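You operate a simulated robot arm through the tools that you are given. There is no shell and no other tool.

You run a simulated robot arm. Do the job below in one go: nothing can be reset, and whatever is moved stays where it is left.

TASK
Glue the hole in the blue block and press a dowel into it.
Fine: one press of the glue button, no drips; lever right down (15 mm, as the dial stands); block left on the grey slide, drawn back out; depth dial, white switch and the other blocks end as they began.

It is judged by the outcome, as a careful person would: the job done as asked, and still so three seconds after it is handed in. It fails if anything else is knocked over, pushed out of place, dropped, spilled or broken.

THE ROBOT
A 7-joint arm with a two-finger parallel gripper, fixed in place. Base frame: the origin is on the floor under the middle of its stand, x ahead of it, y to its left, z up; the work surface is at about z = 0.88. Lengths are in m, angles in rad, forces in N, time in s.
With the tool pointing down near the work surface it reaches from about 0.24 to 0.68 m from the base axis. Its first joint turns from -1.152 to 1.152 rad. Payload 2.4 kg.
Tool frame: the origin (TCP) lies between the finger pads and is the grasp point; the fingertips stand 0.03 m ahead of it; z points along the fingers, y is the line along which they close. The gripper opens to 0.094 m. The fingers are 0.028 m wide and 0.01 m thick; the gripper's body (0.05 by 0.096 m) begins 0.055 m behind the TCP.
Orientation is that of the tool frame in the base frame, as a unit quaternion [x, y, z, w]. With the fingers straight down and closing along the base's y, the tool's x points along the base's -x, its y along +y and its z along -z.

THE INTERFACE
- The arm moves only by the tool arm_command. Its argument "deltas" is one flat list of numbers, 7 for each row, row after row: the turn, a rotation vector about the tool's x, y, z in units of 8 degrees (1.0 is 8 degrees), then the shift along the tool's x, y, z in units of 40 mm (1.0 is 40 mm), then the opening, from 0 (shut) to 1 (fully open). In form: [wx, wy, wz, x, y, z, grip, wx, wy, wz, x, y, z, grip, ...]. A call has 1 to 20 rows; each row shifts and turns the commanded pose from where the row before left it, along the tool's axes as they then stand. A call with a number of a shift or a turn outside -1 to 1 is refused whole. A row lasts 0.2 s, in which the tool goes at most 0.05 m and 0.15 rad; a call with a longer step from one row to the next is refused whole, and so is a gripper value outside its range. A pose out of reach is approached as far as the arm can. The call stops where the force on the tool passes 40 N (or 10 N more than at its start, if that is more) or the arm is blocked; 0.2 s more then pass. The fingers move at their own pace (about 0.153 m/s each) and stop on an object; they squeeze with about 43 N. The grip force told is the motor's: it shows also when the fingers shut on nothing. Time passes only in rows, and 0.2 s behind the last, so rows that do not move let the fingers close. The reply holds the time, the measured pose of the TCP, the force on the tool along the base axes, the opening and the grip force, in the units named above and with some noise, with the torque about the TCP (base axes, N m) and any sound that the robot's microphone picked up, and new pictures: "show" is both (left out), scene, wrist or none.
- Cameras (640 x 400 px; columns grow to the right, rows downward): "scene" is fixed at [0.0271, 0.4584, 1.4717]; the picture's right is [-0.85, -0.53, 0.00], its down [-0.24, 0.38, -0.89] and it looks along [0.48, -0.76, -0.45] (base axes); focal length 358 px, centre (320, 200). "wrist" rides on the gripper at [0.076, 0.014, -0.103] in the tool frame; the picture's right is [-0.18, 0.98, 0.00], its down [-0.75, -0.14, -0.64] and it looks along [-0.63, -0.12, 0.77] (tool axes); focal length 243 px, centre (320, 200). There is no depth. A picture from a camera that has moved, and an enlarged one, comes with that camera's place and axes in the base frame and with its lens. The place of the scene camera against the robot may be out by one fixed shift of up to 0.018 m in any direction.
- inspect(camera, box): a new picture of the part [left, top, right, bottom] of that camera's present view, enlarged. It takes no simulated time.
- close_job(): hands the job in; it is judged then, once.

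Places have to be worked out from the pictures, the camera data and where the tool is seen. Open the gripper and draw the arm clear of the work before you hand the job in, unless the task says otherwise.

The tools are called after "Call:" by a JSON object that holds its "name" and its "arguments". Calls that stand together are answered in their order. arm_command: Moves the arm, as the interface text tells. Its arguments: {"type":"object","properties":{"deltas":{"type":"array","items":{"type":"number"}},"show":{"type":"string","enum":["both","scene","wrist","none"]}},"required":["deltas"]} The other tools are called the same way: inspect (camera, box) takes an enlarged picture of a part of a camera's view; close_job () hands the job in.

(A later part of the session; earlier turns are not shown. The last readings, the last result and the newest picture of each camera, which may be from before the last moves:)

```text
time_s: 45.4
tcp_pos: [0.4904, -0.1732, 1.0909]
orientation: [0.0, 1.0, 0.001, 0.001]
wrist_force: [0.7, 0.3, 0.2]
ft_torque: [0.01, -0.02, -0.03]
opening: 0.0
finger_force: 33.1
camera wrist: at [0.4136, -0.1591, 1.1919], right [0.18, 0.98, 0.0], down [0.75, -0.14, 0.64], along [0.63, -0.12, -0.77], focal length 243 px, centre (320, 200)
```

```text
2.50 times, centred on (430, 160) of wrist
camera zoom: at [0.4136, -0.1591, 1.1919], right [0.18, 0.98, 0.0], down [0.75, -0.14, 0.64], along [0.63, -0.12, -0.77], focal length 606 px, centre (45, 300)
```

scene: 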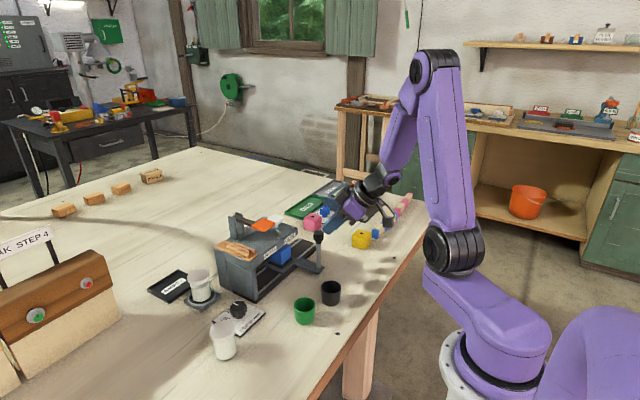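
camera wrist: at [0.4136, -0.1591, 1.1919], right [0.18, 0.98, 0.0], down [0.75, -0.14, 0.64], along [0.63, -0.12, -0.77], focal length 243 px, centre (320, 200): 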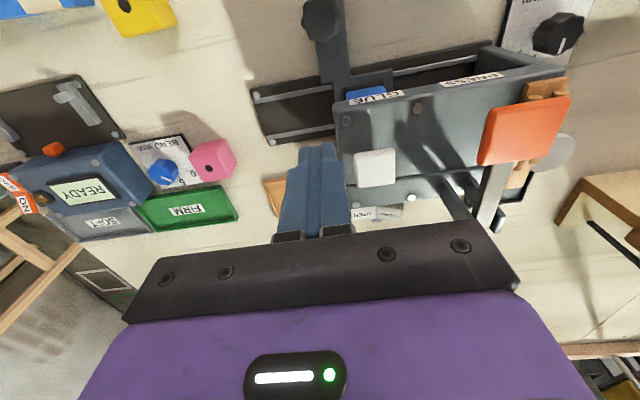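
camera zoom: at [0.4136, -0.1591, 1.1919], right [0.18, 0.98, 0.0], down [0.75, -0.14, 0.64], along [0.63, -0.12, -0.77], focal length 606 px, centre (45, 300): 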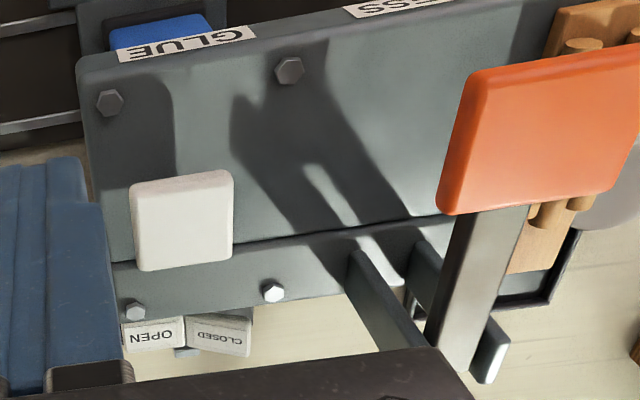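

The glue button's top is at about (0.536, -0.1326, 1.015) and is roughly 33 mm square. I'll go over it with closed fingers and come down to just above it.

Call:
{"name": "arm_command", "arguments": {"deltas": [0, 0, 0, -0.57, 0.51, 0, 0, 0, 0, 0, -0.57, 0.51, 0, 0, 0, 0, 0, 0, 0, 0.35, 0, 0, 0, 0, 0, 0, 0.35, 0, 0, 0, 0, 0, 0, 0, 0], "show": "both"}}

Call:
{"name": "inspect", "arguments": {"camera": "wrist", "box": [250, 110, 410, 240]}}

Call:
{"name": "inspect", "arguments": {"camera": "scene", "box": [215, 180, 325, 260]}}

```text
time_s: 46.5
tcp_pos: [0.5364, -0.1353, 1.0603]
orientation: [0.0, 1.0, 0.001, 0.0]
wrist_force: [0.3, -0.6, -0.2]
ft_torque: [-0.01, 0.03, 0.0]
opening: 0.0
finger_force: 33.0
camera wrist: at [0.4589, -0.1216, 1.1627], right [0.18, 0.98, 0.0], down [0.75, -0.14, 0.64], along [0.63, -0.12, -0.77], focal length 243 px, centre (320, 200)
```

scene: 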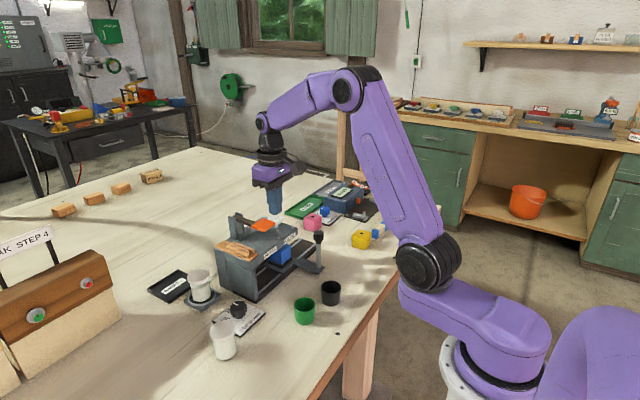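
wrist: 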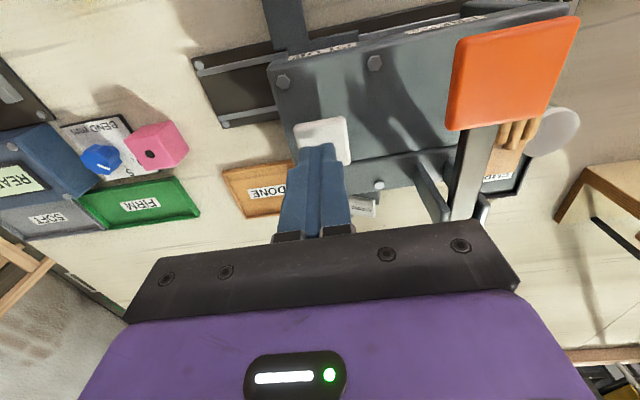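

```text
3.08 times, centred on (330, 175) of wrist
camera zoom: at [0.4589, -0.1216, 1.1627], right [0.18, 0.98, 0.0], down [0.75, -0.14, 0.64], along [0.63, -0.12, -0.77], focal length 746 px, centre (289, 277)
```

zoom: 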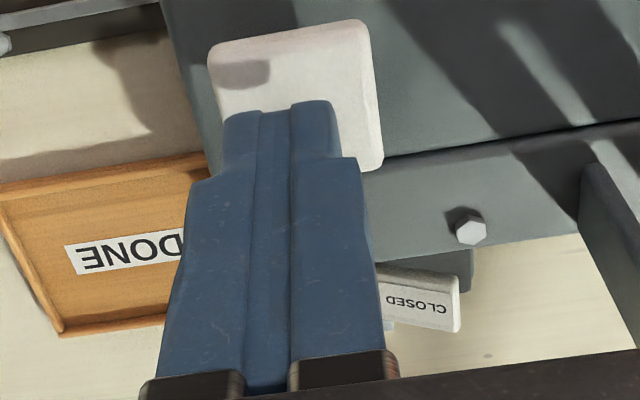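

```text
5.00 times, centred on (270, 220) of scene
camera zoom: at [0.0271, 0.4584, 1.4717], right [-0.85, -0.53, 0.0], down [-0.24, 0.38, -0.89], along [0.48, -0.76, -0.45], focal length 1791 px, centre (570, 100)
```

zoom: 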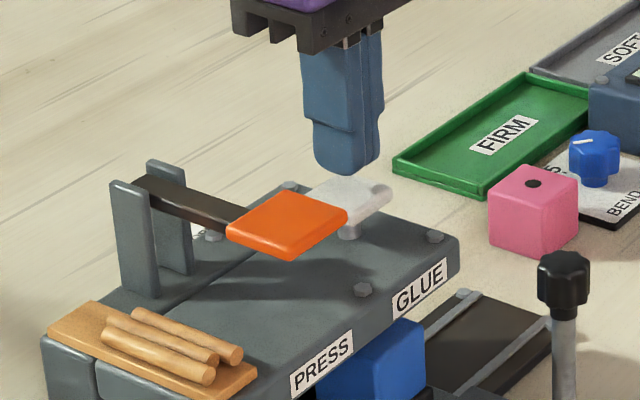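

The fingertips are over the button, with its centre 2 mm further in +y. I'll correct that and press down slowly, 1 mm at a time, watching the force and listening for a click.

Call:
{"name": "arm_command", "arguments": {"deltas": [0, 0, 0, 0, 0.055, 0.15, 0, 0, 0, 0, 0, 0, 0.1, 0, 0, 0, 0, 0, 0, 0.05, 0, 0, 0, 0, 0, 0, 0.025, 0, 0, 0, 0, 0, 0, 0.025, 0], "show": "none"}}

Call:
{"name": "inspect", "arguments": {"camera": "scene", "box": [245, 195, 305, 245]}}

```text
time_s: 47.8
tcp_pos: [0.5342, -0.1334, 1.0483]
orientation: [0.0, 1.0, -0.001, 0.002]
wrist_force: [0.7, -0.4, 0.9]
ft_torque: [-0.02, 0.0, -0.01]
opening: 0.0001
finger_force: 33.3
```

```text
8.00 times, centred on (275, 220) of scene
camera zoom: at [0.0271, 0.4584, 1.4717], right [-0.85, -0.53, 0.0], down [-0.24, 0.38, -0.89], along [0.48, -0.76, -0.45], focal length 2865 px, centre (680, 40)
```

zoom: 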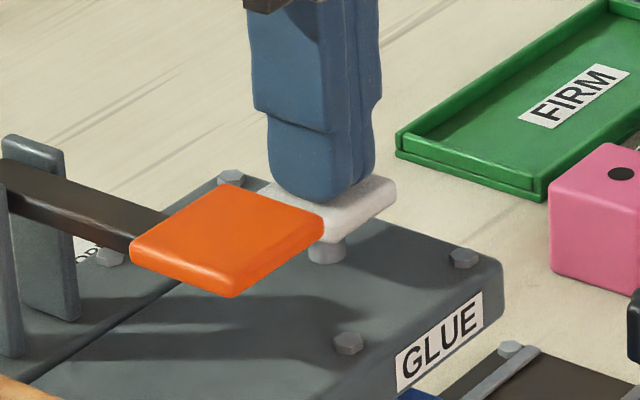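

The tips are just above the button with no contact yet. I'll continue down in small steps.

Call:
{"name": "arm_command", "arguments": {"deltas": [0, 0, 0, 0, 0, 0.025, 0, 0, 0, 0, 0, 0, 0.025, 0, 0, 0, 0, 0, 0, 0.025, 0], "show": "none"}}

```text
time_s: 48.5
tcp_pos: [0.5341, -0.131, 1.0452]
orientation: [0.0, 1.0, 0.0, 0.001]
wrist_force: [0.1, 0.3, 0.3]
ft_torque: [-0.02, 0.02, -0.02]
opening: 0.0
finger_force: 33.2
```

There's still no contact at TCP z≈1.045, so I'll take a few more 1 mm steps.

Call:
{"name": "arm_command", "arguments": {"deltas": [0, 0, 0, 0, 0, 0.025, 0, 0, 0, 0, 0, 0, 0.025, 0, 0, 0, 0, 0, 0, 0.025, 0], "show": "none"}}

Call:
{"name": "inspect", "arguments": {"camera": "scene", "box": [245, 195, 305, 245]}}

```text
time_s: 49.4
tcp_pos: [0.5336, -0.1323, 1.0421]
orientation: [0.0, 1.0, 0.0, 0.0]
wrist_force: [1.6, -0.2, 2.4]
ft_torque: [0.04, -0.03, 0.02]
opening: 0.0002
finger_force: 33.2
heard: click
```

```text
8.00 times, centred on (275, 220) of scene
camera zoom: at [0.0271, 0.4584, 1.4717], right [-0.85, -0.53, 0.0], down [-0.24, 0.38, -0.89], along [0.48, -0.76, -0.45], focal length 2865 px, centre (680, 40)
```

zoom: 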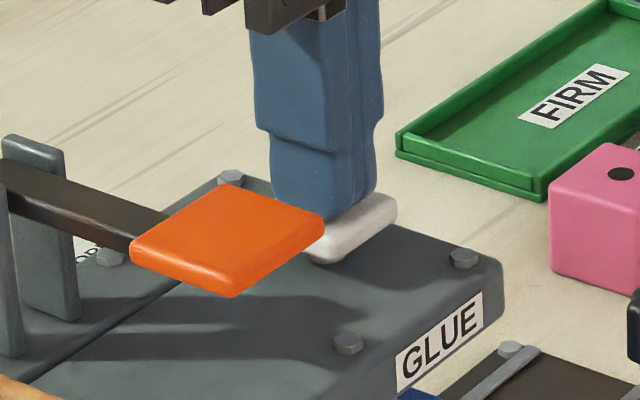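

A click sounded and the button is down, which is my one press. I'll lift straight off it now.

Call:
{"name": "arm_command", "arguments": {"deltas": [0, 0, 0, 0, 0, -0.6, 0, 0, 0, 0, 0, 0, -0.7, 0, 0, 0, 0, 0, 0, -0.5, 0], "show": "both"}}

Call:
{"name": "inspect", "arguments": {"camera": "scene", "box": [225, 200, 325, 275]}}

```text
time_s: 50.1
tcp_pos: [0.533, -0.1326, 1.1154]
orientation: [0.0, 1.0, -0.001, 0.001]
wrist_force: [-0.2, 0.3, 0.7]
ft_torque: [0.01, 0.0, -0.01]
opening: 0.0
finger_force: 32.8
camera wrist: at [0.4565, -0.1183, 1.2176], right [0.18, 0.98, 0.0], down [0.75, -0.14, 0.64], along [0.63, -0.12, -0.77], focal length 243 px, centre (320, 200)
```

scene: 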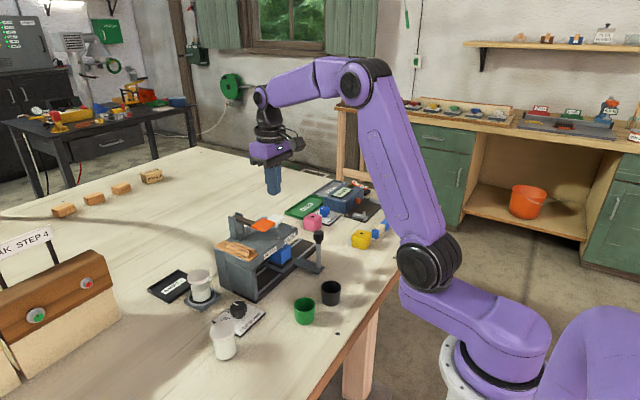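
wrist: 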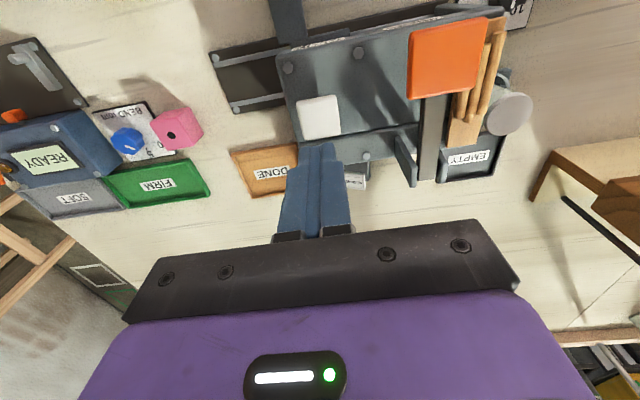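

```text
5.33 times, centred on (275, 238) of scene
camera zoom: at [0.0271, 0.4584, 1.4717], right [-0.85, -0.53, 0.0], down [-0.24, 0.38, -0.89], along [0.48, -0.76, -0.45], focal length 1910 px, centre (560, 0)
```

zoom: 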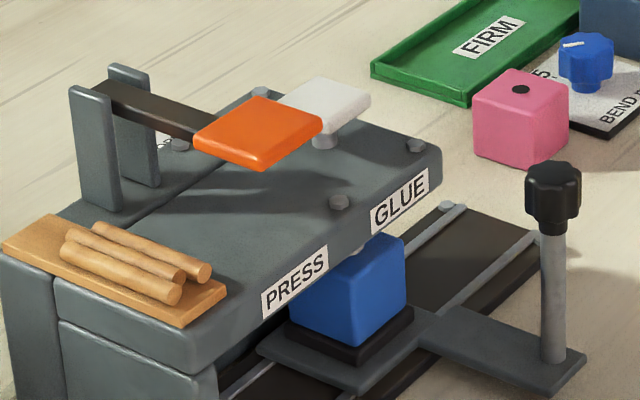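

The button sprang back. There's a pale spot near the block's top edge under the roof, so I'll zoom in to see whether it's the nozzle or glue.

Call:
{"name": "inspect", "arguments": {"camera": "scene", "box": [270, 232, 310, 262]}}

Call:
{"name": "inspect", "arguments": {"camera": "scene", "box": [270, 255, 320, 285]}}

```text
13.33 times, centred on (290, 247) of scene
camera zoom: at [0.0271, 0.4584, 1.4717], right [-0.85, -0.53, 0.0], down [-0.24, 0.38, -0.89], along [0.48, -0.76, -0.45], focal length 4776 px, centre (720, -427)
```

zoom: 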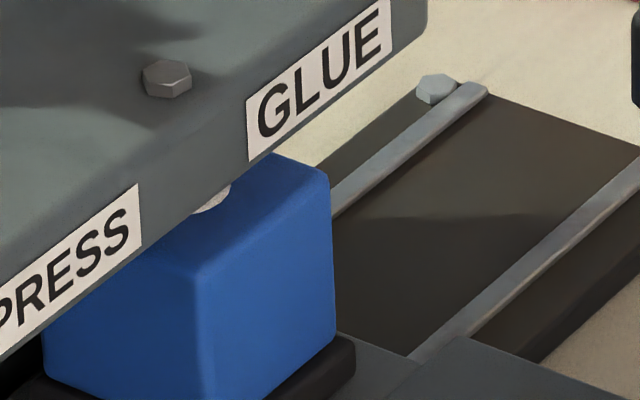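

```text
12.80 times, centred on (295, 270) of scene
camera zoom: at [0.0271, 0.4584, 1.4717], right [-0.85, -0.53, 0.0], down [-0.24, 0.38, -0.89], along [0.48, -0.76, -0.45], focal length 4585 px, centre (640, -696)
```

zoom: 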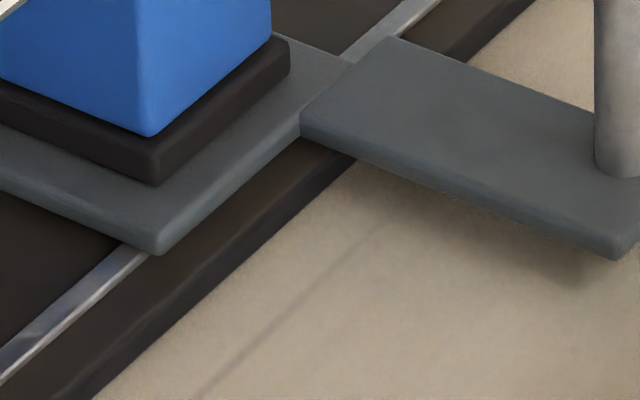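

There's now white glue in the hole where it was black, and no drips on the block, pad or slide. Next I'll go back over the knob to move the slide on to PRESS.

Call:
{"name": "arm_command", "arguments": {"deltas": [0, 0, 0, 0.665, -0.171, 0, 0, 0, 0, 0, 0.665, -0.171, 0, 0, 0, 0, 0, 0.665, -0.171, 0, 0.3, 0, 0, 0, 0.665, -0.171, 0, 0.6, 0, 0, 0, 0, 0, 0.65, 0.6, 0, 0, 0, 0, 0, 0.65, 0.6, 0, 0, 0, 0, 0, 0, 0.6], "show": "wrist"}}

Call:
{"name": "inspect", "arguments": {"camera": "wrist", "box": [240, 90, 400, 230]}}

```text
time_s: 51.8
tcp_pos: [0.4277, -0.1595, 1.0615]
orientation: [0.0, 1.0, 0.0, 0.002]
wrist_force: [0.1, -0.6, 0.4]
ft_torque: [-0.01, 0.0, -0.02]
opening: 0.0563
finger_force: 0.1
camera wrist: at [0.351, -0.1464, 1.1646], right [0.18, 0.98, 0.0], down [0.75, -0.14, 0.64], along [0.63, -0.12, -0.77], focal length 243 px, centre (320, 200)
```

wrist: 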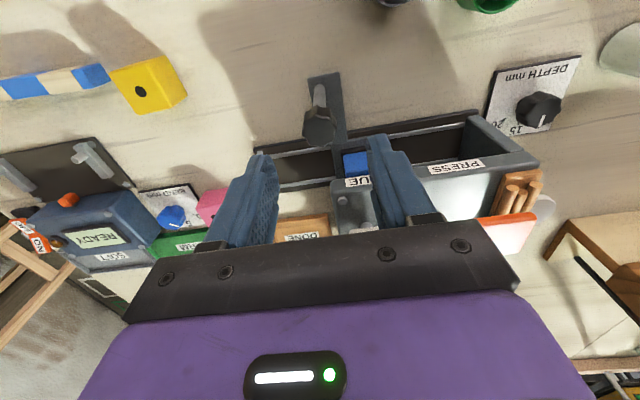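

```text
2.86 times, centred on (320, 160) of wrist
camera zoom: at [0.351, -0.1464, 1.1646], right [0.18, 0.98, 0.0], down [0.75, -0.14, 0.64], along [0.63, -0.12, -0.77], focal length 693 px, centre (320, 314)
```

zoom: 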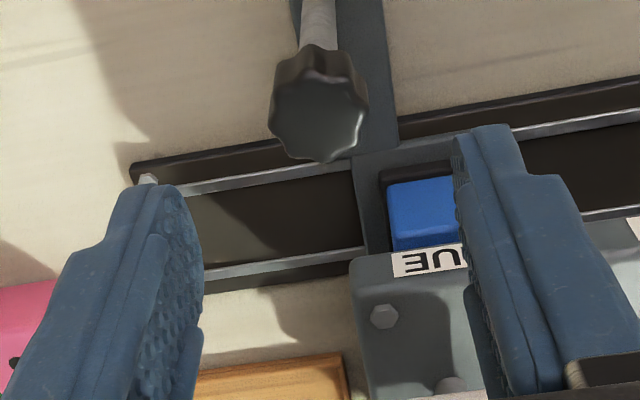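

The knob is centred again. I'll descend, grip it, and start the slide towards PRESS, 75.5 mm in total, in two parts so I can watch the vertical load.

Call:
{"name": "arm_command", "arguments": {"deltas": [0, 0, 0, 0, 0, 0.65, 0.6, 0, 0, 0, 0, 0, 0.7, 0.6, 0, 0, 0, 0, 0, 0.61, 0.6, 0, 0, 0, 0, 0, 0, 0.6, 0, 0, 0, 0, 0, 0, 0.15, 0, 0, 0, 0, 0, 0, 0.15, 0, 0, 0, 0, 0, 0, 0.15], "show": "none"}}

Call:
{"name": "arm_command", "arguments": {"deltas": [0, 0, 0, 0, 0.1, 0, 0.15, 0, 0, 0, 0, 0.2, 0, 0.15, 0, 0, 0, 0, 0.2, 0, 0.15, 0, 0, 0, 0, 0, 0, 0.15], "show": "none"}}

```text
time_s: 53.4
tcp_pos: [0.4272, -0.1607, 0.9832]
orientation: [0.0, 1.0, 0.0, 0.001]
wrist_force: [0.2, -1.1, -10.2]
ft_torque: [-0.05, -0.51, 0.0]
opening: 0.025
finger_force: 45.3
```

```text
time_s: 54.4
tcp_pos: [0.4286, -0.1387, 0.9831]
orientation: [-0.001, 1.0, 0.0, 0.001]
wrist_force: [5.4, -0.6, -13.4]
ft_torque: [0.0, 0.25, -0.01]
opening: 0.0247
finger_force: 45.3
```

20 mm done with modest loads. I'll carry on the remaining 55.5 mm.

Call:
{"name": "arm_command", "arguments": {"deltas": [0, 0, 0, 0, 0.2, 0.01, 0.15, 0, 0, 0, 0, 0.25, 0, 0.15, 0, 0, 0, 0, 0.25, 0, 0.15, 0, 0, 0, 0, 0, 0, 0.15], "show": "none"}}

```text
time_s: 55.4
tcp_pos: [0.4277, -0.1115, 0.9839]
orientation: [0.0, 1.0, 0.0, 0.001]
wrist_force: [6.9, 0.3, -13.4]
ft_torque: [-0.01, -0.15, -0.01]
opening: 0.0247
finger_force: 44.8
```

All is smooth, and I'll move the final 27.5 mm to the PRESS station.

Call:
{"name": "arm_command", "arguments": {"deltas": [0, 0, 0, 0, 0.25, 0, 0.15, 0, 0, 0, 0, 0.25, 0, 0.15, 0, 0, 0, 0, 0.19, 0, 0.15, 0, 0, 0, 0, 0, 0, 0.15], "show": "both"}}

Call:
{"name": "inspect", "arguments": {"camera": "scene", "box": [210, 205, 320, 285]}}

```text
time_s: 56.4
tcp_pos: [0.4283, -0.0847, 0.9831]
orientation: [0.0, 1.0, 0.0, 0.002]
wrist_force: [11.9, -8.1, -11.3]
ft_torque: [-0.13, 0.33, 0.13]
opening: 0.0248
finger_force: 44.7
camera wrist: at [0.3515, -0.0711, 1.0851], right [0.18, 0.98, 0.0], down [0.75, -0.14, 0.64], along [0.63, -0.12, -0.76], focal length 243 px, centre (320, 200)
```

scene: 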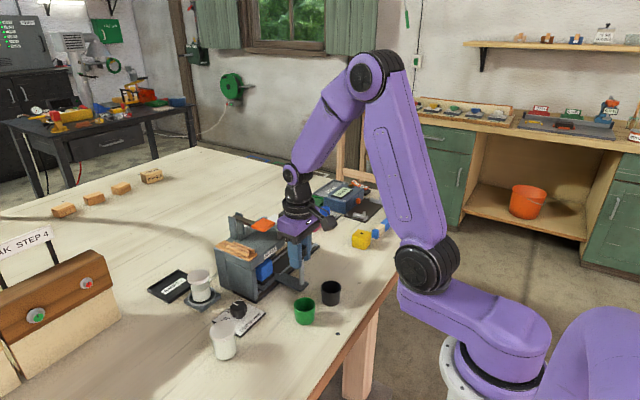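
wrist: 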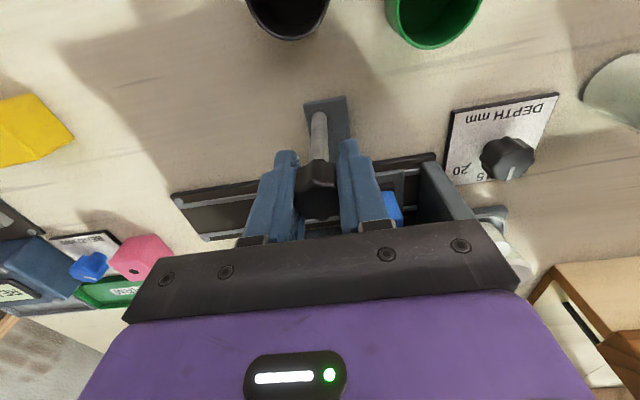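

```text
5.00 times, centred on (265, 245) of scene
camera zoom: at [0.0276, 0.4581, 1.4718], right [-0.85, -0.53, 0.0], down [-0.24, 0.38, -0.89], along [0.48, -0.76, -0.45], focal length 1791 px, centre (595, -25)
```

zoom: 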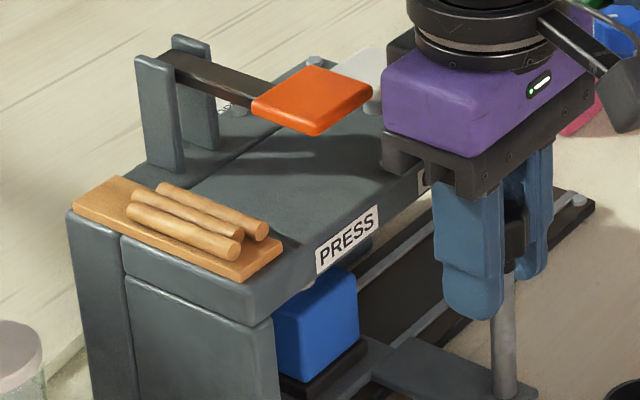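

The slide is at the PRESS station. The -8 N along y hints at the end stop. I'll release the knob, rise, and verify the block's position.

Call:
{"name": "arm_command", "arguments": {"deltas": [0, 0, 0, 0, 0, 0, 0.55, 0, 0, 0, 0, 0, 0, 0.6, 0, 0, 0, 0, 0, -0.5, 0.6, 0, 0, 0, 0, 0, -0.8, 0.6, 0, 0, 0, 0, 0, -0.7, 0.6, 0, 0, 0, 0, -0.7, -0.5, 0, 0, 0, 0, 0, -0.8, 0, 0], "show": "both"}}

Call:
{"name": "inspect", "arguments": {"camera": "wrist", "box": [350, 60, 510, 220]}}

Call:
{"name": "inspect", "arguments": {"camera": "scene", "box": [210, 215, 320, 290]}}

```text
time_s: 58.0
tcp_pos: [0.4265, -0.1435, 1.0851]
orientation: [-0.001, 1.0, 0.0, 0.0]
wrist_force: [-0.8, 0.9, -0.4]
ft_torque: [0.02, 0.01, 0.03]
opening: 0.0003
finger_force: 33.0
camera wrist: at [0.351, -0.129, 1.1865], right [0.18, 0.98, 0.0], down [0.75, -0.14, 0.64], along [0.63, -0.12, -0.77], focal length 243 px, centre (320, 200)
```

scene: 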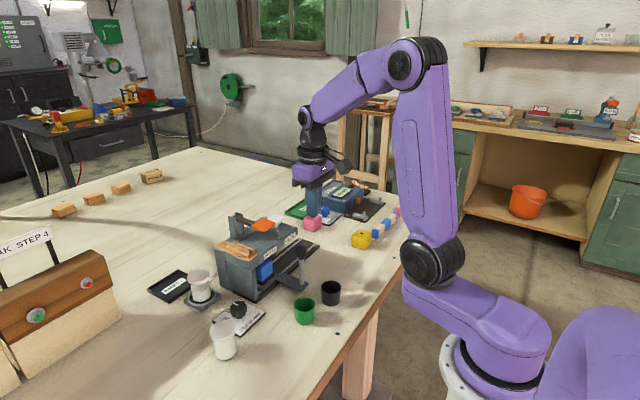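
wrist: 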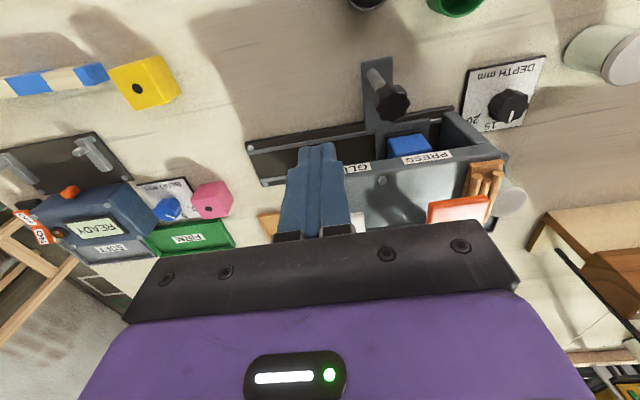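

```text
2.50 times, centred on (430, 140) of wrist
camera zoom: at [0.351, -0.129, 1.1865], right [0.18, 0.98, 0.0], down [0.75, -0.14, 0.64], along [0.63, -0.12, -0.77], focal length 606 px, centre (45, 350)
```

zoom: 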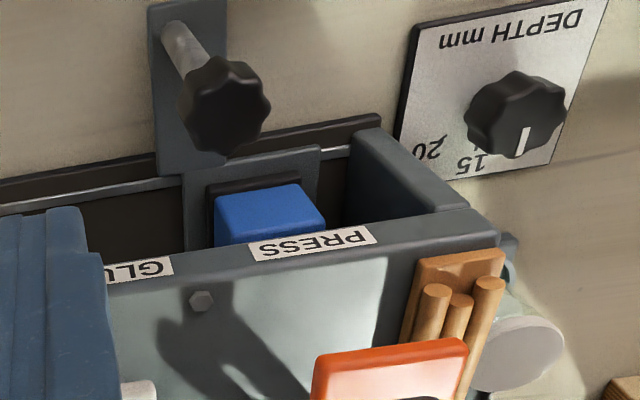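

```text
5.33 times, centred on (265, 252) of scene
camera zoom: at [0.027, 0.4584, 1.4717], right [-0.85, -0.53, 0.0], down [-0.24, 0.38, -0.89], along [0.48, -0.76, -0.45], focal length 1910 px, centre (613, -80)
```

zoom: 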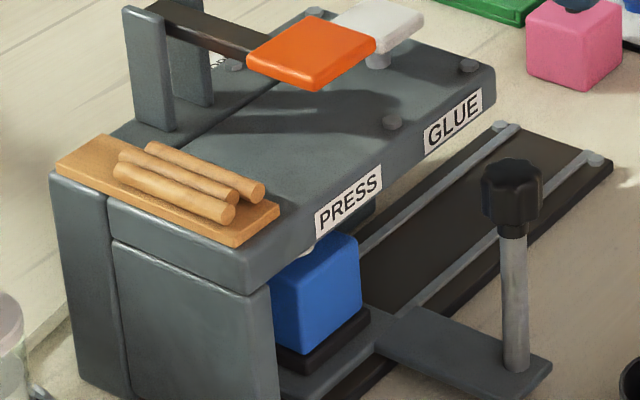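

The block centre now measures y≈-0.049, matching the ram. I'll check under the roof with the same low view, shifted left.

Call:
{"name": "arm_command", "arguments": {"deltas": [0, 0, 0, -0.08, -0.64, 0, 0, 0, 0, -1, 0, 0, 0, 0, 0, 0, -1, 0, 0, 0, 0, 0, 0, -0.5, 0, 0, 0, 0, 0, -1, 0, 0, 0, 0, 0, 0, -1, 0, 0, 0, 0, 0, 0, -1, 0, 0, 0, 0, 0, 0, -1, 0, 0, 0, 0, 0, 0, -1, 0, 0, 0, 0, 0, 0, 0, 0, 0.515, 0, 0.613, 0, 0, 0, 0, 0.515, 0, 0.613, 0, 0, 0, 0, 0.515, 0, 0.613, 0, 0, 0, 0, 0.515, 0, 0.613, 0], "show": "both"}}

Call:
{"name": "inspect", "arguments": {"camera": "wrist", "box": [330, 100, 530, 240]}}

```text
time_s: 60.8
tcp_pos: [0.4311, -0.1696, 0.9556]
orientation: [-0.163, 0.925, 0.06, 0.337]
wrist_force: [0.1, 0.0, 0.4]
ft_torque: [-0.02, -0.01, 0.03]
opening: 0.0
finger_force: 33.1
camera wrist: at [0.3085, -0.1988, 0.9842], right [-0.2, 0.97, 0.12], down [0.2, -0.08, 0.98], along [0.96, 0.22, -0.18], focal length 243 px, centre (320, 200)
```

scene: 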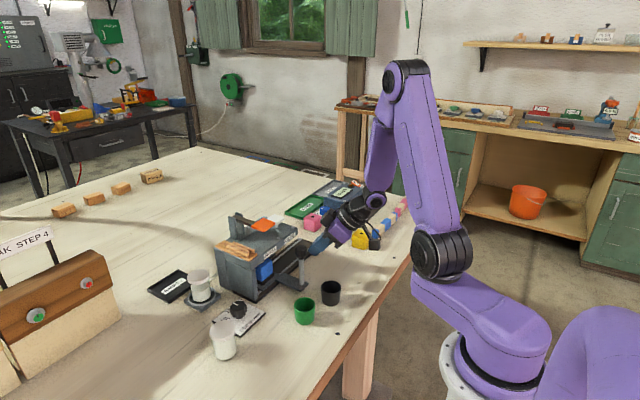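
wrist: 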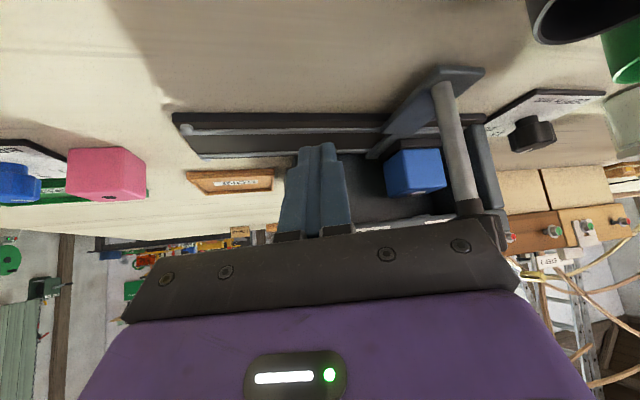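

```text
2.86 times, centred on (430, 170) of wrist
camera zoom: at [0.3085, -0.1988, 0.9842], right [-0.2, 0.97, 0.12], down [0.2, -0.08, 0.98], along [0.96, 0.22, -0.18], focal length 693 px, centre (6, 286)
```

zoom: 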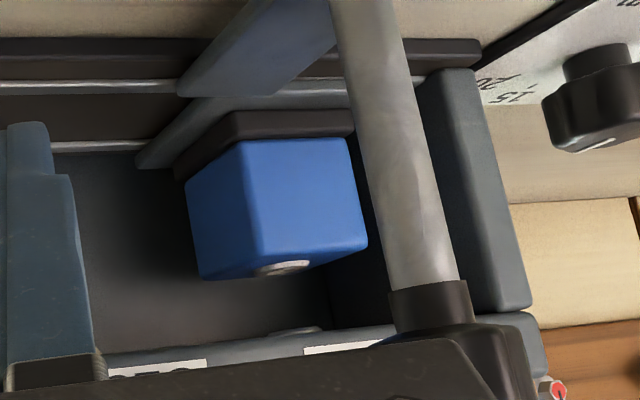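

The glued hole and the ram lie on the same sight line, at about (0.520, -0.049), and the glue is inside the hole with no drips. I'll back out, level the tool, and go look at the orange lever pad.

Call:
{"name": "arm_command", "arguments": {"deltas": [0, 0, 0, -0.45, 0, -0.536, 0, 0, 0, 0, -0.45, 0, -0.536, 0, 0, 0, 0, -0.45, 0, -0.536, 0, 0, 0, 0, -0.45, 0, -0.536, 0, 0, 0, 0, -0.45, 0, -0.536, 0, 0, 1, 0, 0, 0, 0, 0, 0, 1, 0, 0, 0, 0, 0, 0, 1, 0, 0, 0, 0, 0, 0, 1, 0, 0, 0, 0, 0, 0, 1, 0, 0, 0, 0, 0, 0, 0, 1, 0, 0, 0, 0, 0, 0, 1, 0, 0, 0, 0, 0, 0, 0.5, 0, 0, 0, 0, 0, 0, 0, -0.243, 0.5, -0.2, 0, 0, 0, 0, -0.243, 0.5, -0.2, 0, 0, 0, 0, -0.243, 0.5, -0.2, 0], "show": "wrist"}}

Call:
{"name": "inspect", "arguments": {"camera": "wrist", "box": [320, 80, 500, 240]}}

```text
time_s: 64.2
tcp_pos: [0.4588, -0.1092, 1.1196]
orientation: [0.0, 1.0, 0.0, 0.001]
wrist_force: [0.0, -0.5, 0.5]
ft_torque: [0.04, -0.04, 0.03]
opening: 0.0
finger_force: 33.1
camera wrist: at [0.383, -0.0954, 1.2214], right [0.18, 0.98, 0.0], down [0.75, -0.14, 0.64], along [0.63, -0.12, -0.77], focal length 243 px, centre (320, 200)
```

wrist: 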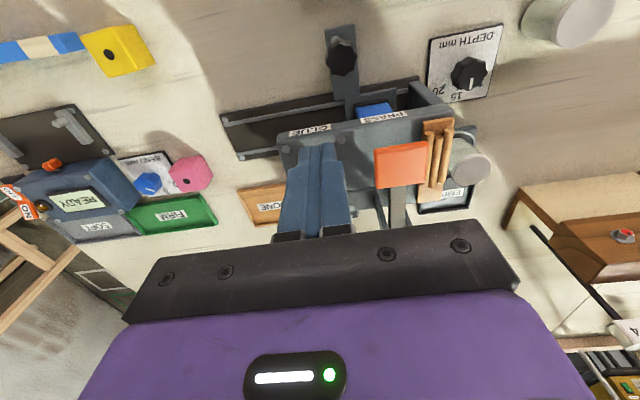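

```text
2.50 times, centred on (410, 160) of wrist
camera zoom: at [0.383, -0.0954, 1.2214], right [0.18, 0.98, 0.0], down [0.75, -0.14, 0.64], along [0.63, -0.12, -0.77], focal length 606 px, centre (95, 300)
```

zoom: 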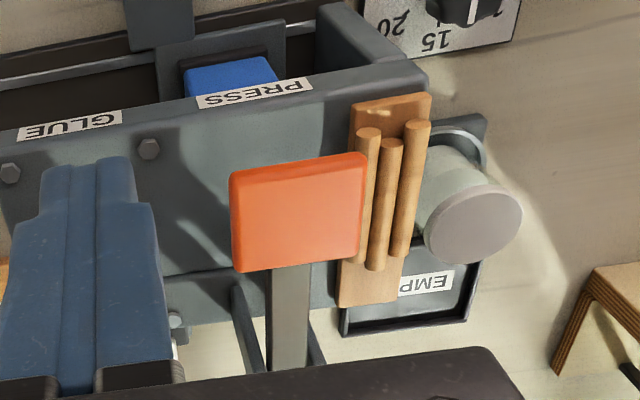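

The orange pad's top centre is at about (0.4975, -0.051, 1.057) and it is roughly 40 mm square. I'll move over it with the fingers closed.

Call:
{"name": "arm_command", "arguments": {"deltas": [0, 0, 0, -0.485, 0.728, 0, 0, 0, 0, 0, -0.485, 0.728, 0, 0, 0, 0, 0, 0, 0, 0.2, 0, 0, 0, 0, 0, 0, 0, 0], "show": "both"}}

Call:
{"name": "inspect", "arguments": {"camera": "wrist", "box": [250, 90, 410, 240]}}

Call:
{"name": "inspect", "arguments": {"camera": "scene", "box": [205, 180, 315, 260]}}

```text
time_s: 65.2
tcp_pos: [0.4984, -0.0491, 1.1121]
orientation: [0.0, 1.0, 0.0, 0.001]
wrist_force: [0.6, -0.6, 0.5]
ft_torque: [0.04, -0.01, 0.03]
opening: 0.0001
finger_force: 32.6
camera wrist: at [0.422, -0.0354, 1.2132], right [0.18, 0.98, 0.0], down [0.75, -0.14, 0.64], along [0.63, -0.12, -0.77], focal length 243 px, centre (320, 200)
```

scene: 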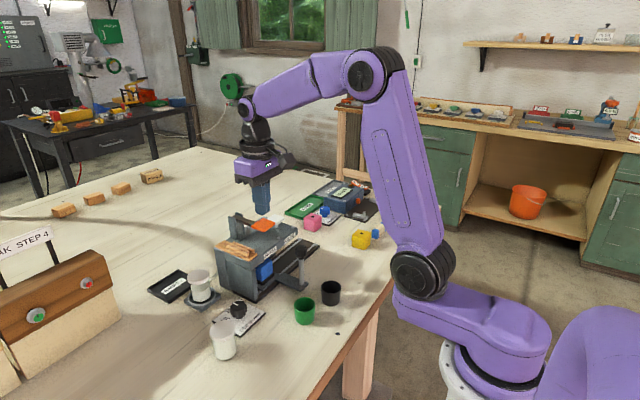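
wrist: 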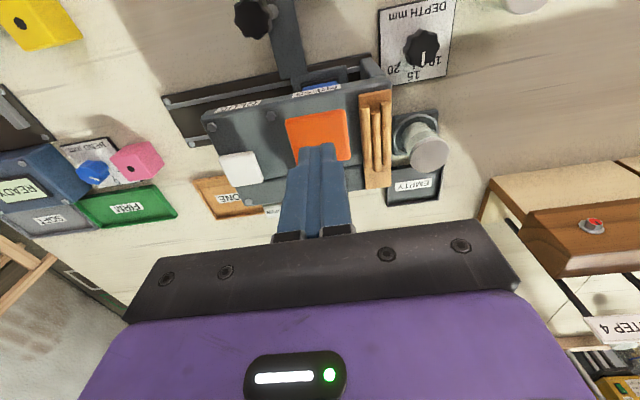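

```text
2.67 times, centred on (330, 165) of wrist
camera zoom: at [0.422, -0.0354, 1.2132], right [0.18, 0.98, 0.0], down [0.75, -0.14, 0.64], along [0.63, -0.12, -0.77], focal length 647 px, centre (293, 293)
```

zoom: 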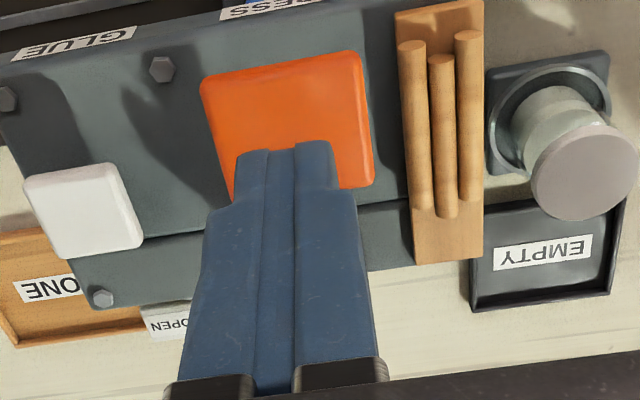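

```text
5.00 times, centred on (260, 220) of scene
camera zoom: at [0.0271, 0.4584, 1.4717], right [-0.85, -0.53, 0.0], down [-0.24, 0.38, -0.89], along [0.48, -0.76, -0.45], focal length 1791 px, centre (620, 100)
```

zoom: 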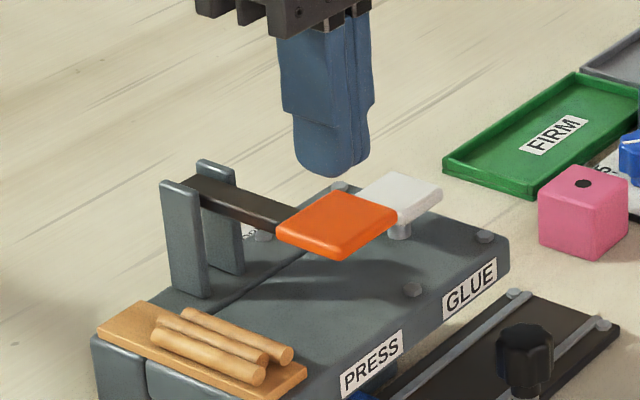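

The tips are centred over the pad. I'll come down to contact and start pressing gently.

Call:
{"name": "arm_command", "arguments": {"deltas": [0, 0, 0, 0, 0, 0.3, 0, 0, 0, 0, 0, 0, 0.15, 0, 0, 0, 0, 0, 0, 0.075, 0, 0, 0, 0, 0, 0, 0.075, 0, 0, 0, 0, 0, 0, 0.075, 0], "show": "none"}}

Call:
{"name": "inspect", "arguments": {"camera": "scene", "box": [205, 180, 315, 260]}}

```text
time_s: 66.3
tcp_pos: [0.4987, -0.0514, 1.0845]
orientation: [0.0, 1.0, 0.0, 0.001]
wrist_force: [-0.3, 0.8, 0.3]
ft_torque: [-0.01, 0.0, 0.02]
opening: 0.0001
finger_force: 33.5
```

```text
5.00 times, centred on (260, 220) of scene
camera zoom: at [0.027, 0.4584, 1.4717], right [-0.85, -0.53, 0.0], down [-0.24, 0.38, -0.89], along [0.48, -0.76, -0.45], focal length 1791 px, centre (620, 100)
```

zoom: 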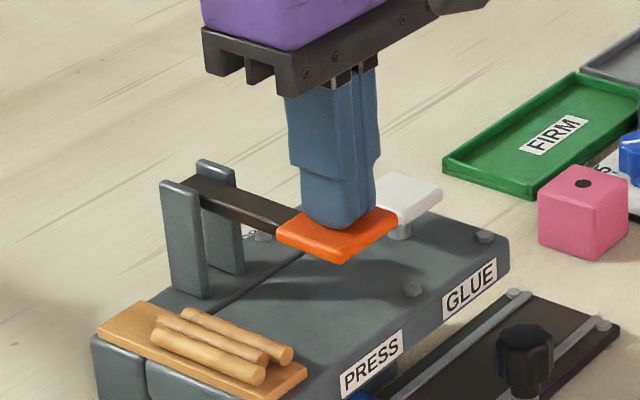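

The tips are at the pad with no force yet. I'll continue down 12 mm in small steps.

Call:
{"name": "arm_command", "arguments": {"deltas": [0, 0, 0, 0, 0, 0.06, 0, 0, 0, 0, 0, 0, 0.06, 0, 0, 0, 0, 0, 0, 0.06, 0, 0, 0, 0, 0, 0, 0.06, 0, 0, 0, 0, 0, 0, 0.06, 0], "show": "none"}}

Call:
{"name": "inspect", "arguments": {"camera": "scene", "box": [205, 180, 315, 260]}}

```text
time_s: 67.5
tcp_pos: [0.4994, -0.0506, 1.0724]
orientation: [-0.001, 1.0, 0.0, 0.002]
wrist_force: [-2.2, -0.8, 3.6]
ft_torque: [-0.02, -0.05, -0.01]
opening: 0.0002
finger_force: 33.2
```

```text
5.00 times, centred on (260, 220) of scene
camera zoom: at [0.027, 0.4583, 1.4717], right [-0.85, -0.53, 0.0], down [-0.24, 0.38, -0.89], along [0.48, -0.76, -0.45], focal length 1791 px, centre (620, 100)
```

zoom: 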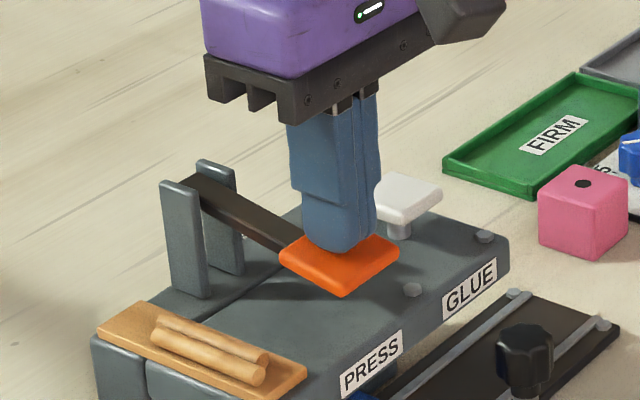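

The lever is moving down and one dowel has gone from the tray, so it feeds as the lever moves. I'll keep pressing.

Call:
{"name": "arm_command", "arguments": {"deltas": [0, 0, 0, 0, 0, 0.06, 0, 0, 0, 0, 0, 0, 0.06, 0, 0, 0, 0, 0, 0, 0.06, 0, 0, 0, 0, 0, 0, 0.06, 0, 0, 0, 0, 0, 0, 0.06, 0, 0, 0, 0, 0, 0, 0.06, 0], "show": "none"}}

Call:
{"name": "inspect", "arguments": {"camera": "scene", "box": [205, 180, 315, 260]}}

```text
time_s: 69.1
tcp_pos: [0.4977, -0.0509, 1.06]
orientation: [-0.001, 1.0, 0.0, 0.003]
wrist_force: [-8.4, 1.5, 10.2]
ft_torque: [0.04, 0.08, -0.04]
opening: 0.0
finger_force: 32.7
stopped in row 6: the force on the tool passed its limit at 42 N (the readings are from after the stop); the commanded pose is now the measured one
```

```text
5.00 times, centred on (260, 220) of scene
camera zoom: at [0.0267, 0.4584, 1.4717], right [-0.85, -0.53, 0.0], down [-0.24, 0.38, -0.89], along [0.48, -0.76, -0.45], focal length 1791 px, centre (620, 100)
```

zoom: 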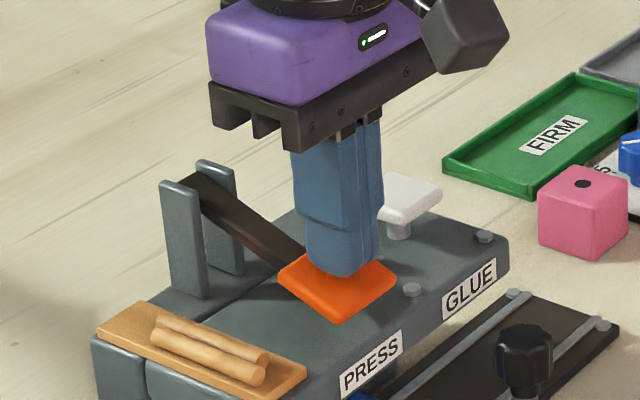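

The force limit was reached at TCP z≈1.060. I need to know whether that's the depth stop or just resistance, so I'll press on a little and compare heights.

Call:
{"name": "arm_command", "arguments": {"deltas": [0, 0, 0, 0, 0, 0.03, 0, 0, 0, 0, 0, 0, 0.03, 0, 0, 0, 0, 0, 0, 0.03, 0, 0, 0, 0, 0, 0, 0.03, 0], "show": "both"}}

Call:
{"name": "inspect", "arguments": {"camera": "scene", "box": [225, 205, 285, 255]}}

```text
time_s: 69.8
tcp_pos: [0.4976, -0.0515, 1.0601]
orientation: [0.0, 1.0, 0.0, 0.005]
wrist_force: [-9.3, 0.1, 10.9]
ft_torque: [0.03, 0.06, 0.0]
opening: 0.0001
finger_force: 33.4
stopped in row 3: the force on the tool passed its limit at 44 N (the readings are from after the stop); the commanded pose is now the measured one
camera wrist: at [0.4206, -0.0368, 1.162], right [0.18, 0.98, 0.0], down [0.75, -0.14, 0.65], along [0.64, -0.12, -0.76], focal length 243 px, centre (320, 200)
```

scene: 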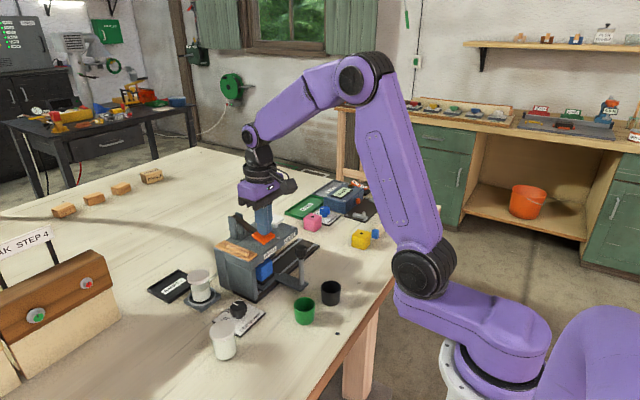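
wrist: 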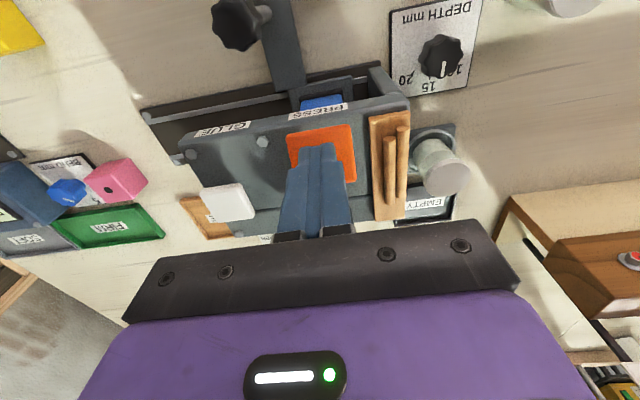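

```text
8.00 times, centred on (255, 230) of scene
camera zoom: at [0.0266, 0.4584, 1.4717], right [-0.85, -0.53, 0.0], down [-0.24, 0.38, -0.89], along [0.48, -0.76, -0.45], focal length 2865 px, centre (840, -40)
```

zoom: 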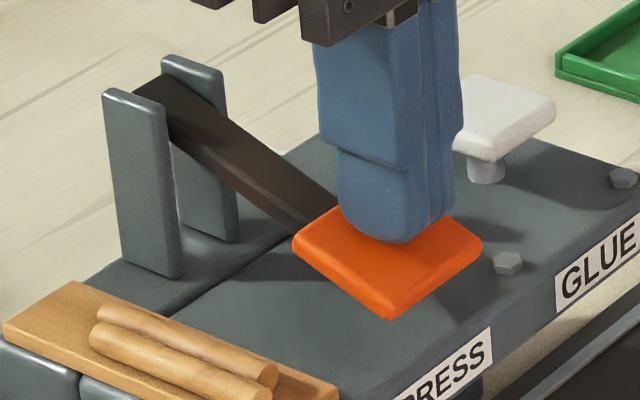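

It stopped at exactly the same height (1.060) again with 44 N, so the lever is hard down on its stop. I'll lift off and look at the block.

Call:
{"name": "arm_command", "arguments": {"deltas": [0, 0, 0, 0, 0, 0, 0, 0, 0, 0, 0, 0, -0.3, 0, 0, 0, 0, 0, 0, -0.5, 0, 0, 0, 0, 0, 0, -0.7, 0, 0, 0, 0, 0, 0, -0.5, 0], "show": "both"}}

Call:
{"name": "inspect", "arguments": {"camera": "scene", "box": [205, 200, 315, 290]}}

Call:
{"name": "inspect", "arguments": {"camera": "scene", "box": [245, 245, 285, 290]}}

```text
time_s: 71.0
tcp_pos: [0.4967, -0.0495, 1.1407]
orientation: [0.0, 1.0, 0.0, 0.004]
wrist_force: [0.0, 0.5, -0.6]
ft_torque: [0.0, 0.0, 0.0]
opening: 0.0
finger_force: 33.8
camera wrist: at [0.4202, -0.0359, 1.2421], right [0.18, 0.98, 0.0], down [0.75, -0.14, 0.65], along [0.64, -0.12, -0.76], focal length 243 px, centre (320, 200)
```

scene: 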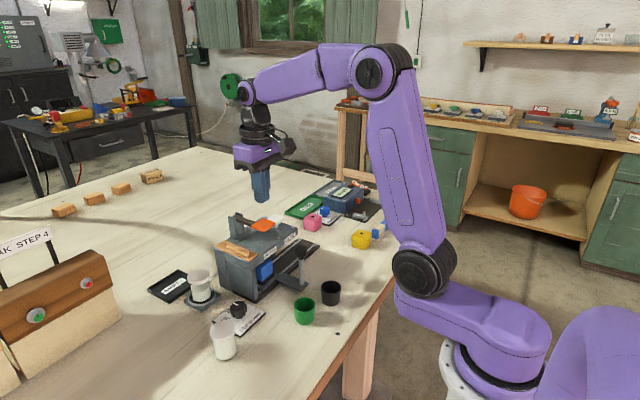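
wrist: 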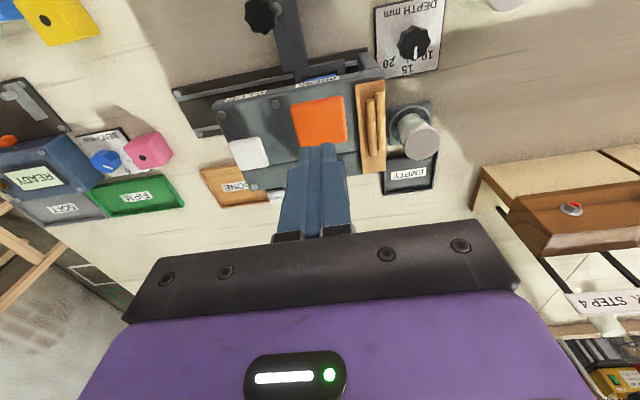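

```text
4.44 times, centred on (260, 245) of scene
camera zoom: at [0.0271, 0.4584, 1.4717], right [-0.85, -0.53, 0.0], down [-0.24, 0.38, -0.89], along [0.48, -0.76, -0.45], focal length 1592 px, centre (587, 0)
```

zoom: 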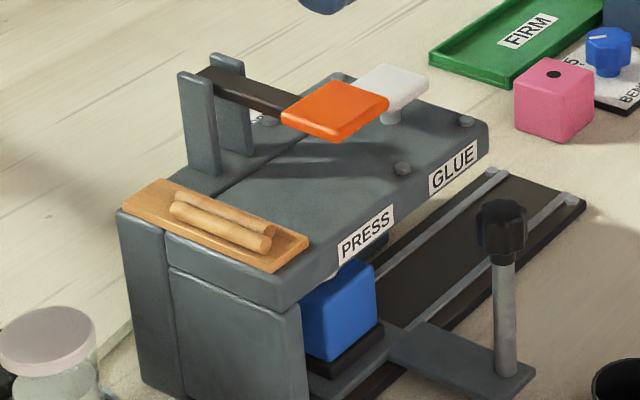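

```text
8.89 times, centred on (265, 268) of scene
camera zoom: at [0.0271, 0.4584, 1.4717], right [-0.85, -0.53, 0.0], down [-0.24, 0.38, -0.89], along [0.48, -0.76, -0.45], focal length 3184 px, centre (809, -400)
```

zoom: 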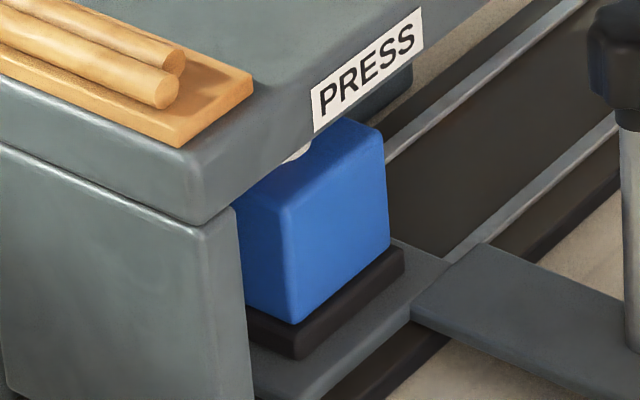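

The lever sprang back up. Before drawing the slide out I'll use the low view to see whether a dowel is in the hole.

Call:
{"name": "arm_command", "arguments": {"deltas": [0, 0, 0, 0.42, -0.75, 0.25, 0, 0, 0, 0, 0.42, -0.75, 0.25, 0, 0, 0, 0, 0.42, -0.75, 0.25, 0, 0, 0, 0, 0.42, -0.75, 0.25, 0, 0, 0, -1, 0, 0, 0, 0, 0, 0, -1, 0, 0, 0, 0, 0, 0, -0.5, 0, 0, 0, 0, 0, -1, 0, 0, 0, 0, 0, 0, -1, 0, 0, 0, 0, 0, 0, -1, 0, 0, 0, 0, 0, 0, -1, 0, 0, 0, 0, 0, 0, -1, 0, 0, 0, 0, 0, 0, 0, 0, 0.46, 0, 0.548, 0, 0, 0, 0, 0.46, 0, 0.548, 0, 0, 0, 0, 0.46, 0, 0.548, 0, 0, 0, 0, 0.46, 0, 0.548, 0, 0, 0, 0, 0.4, 0, 0.5, 0], "show": "wrist"}}

Call:
{"name": "inspect", "arguments": {"camera": "wrist", "box": [330, 100, 530, 240]}}

Call:
{"name": "inspect", "arguments": {"camera": "wrist", "box": [370, 140, 470, 220]}}

```text
time_s: 74.6
tcp_pos: [0.4331, -0.171, 0.9583]
orientation: [-0.164, 0.924, 0.059, 0.341]
wrist_force: [-0.1, 0.0, -0.1]
ft_torque: [-0.01, -0.02, 0.01]
opening: 0.0001
finger_force: 32.7
camera wrist: at [0.3118, -0.2002, 0.9861], right [-0.2, 0.97, 0.12], down [0.19, -0.08, 0.98], along [0.96, 0.22, -0.17], focal length 243 px, centre (320, 200)
```

wrist: 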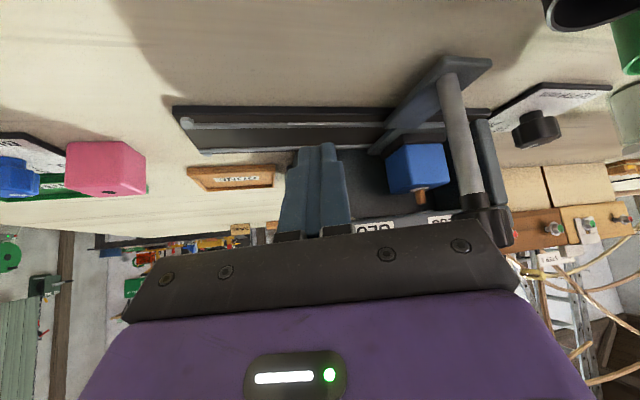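

```text
2.86 times, centred on (430, 170) of wrist
camera zoom: at [0.3118, -0.2002, 0.9861], right [-0.2, 0.97, 0.12], down [0.19, -0.08, 0.98], along [0.96, 0.22, -0.17], focal length 693 px, centre (6, 286)
```

zoom: 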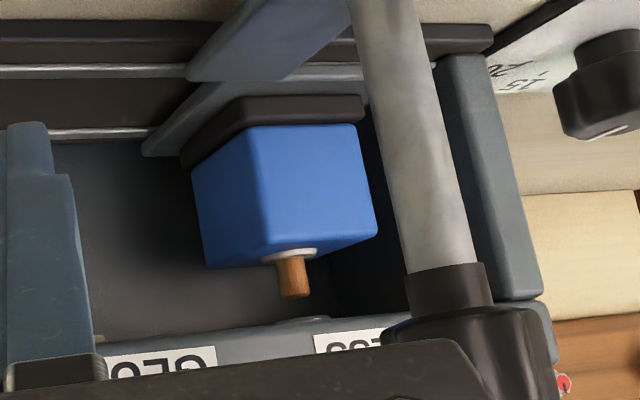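

```text
5.00 times, centred on (420, 180) of wrist
camera zoom: at [0.3118, -0.2002, 0.9861], right [-0.2, 0.97, 0.12], down [0.19, -0.08, 0.98], along [0.96, 0.22, -0.17], focal length 1213 px, centre (-180, 300)
```

zoom: 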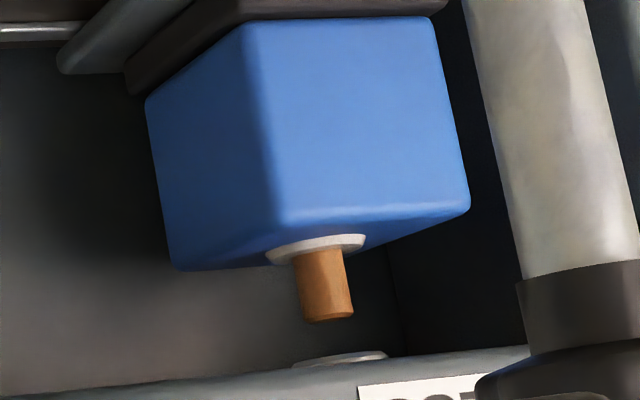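

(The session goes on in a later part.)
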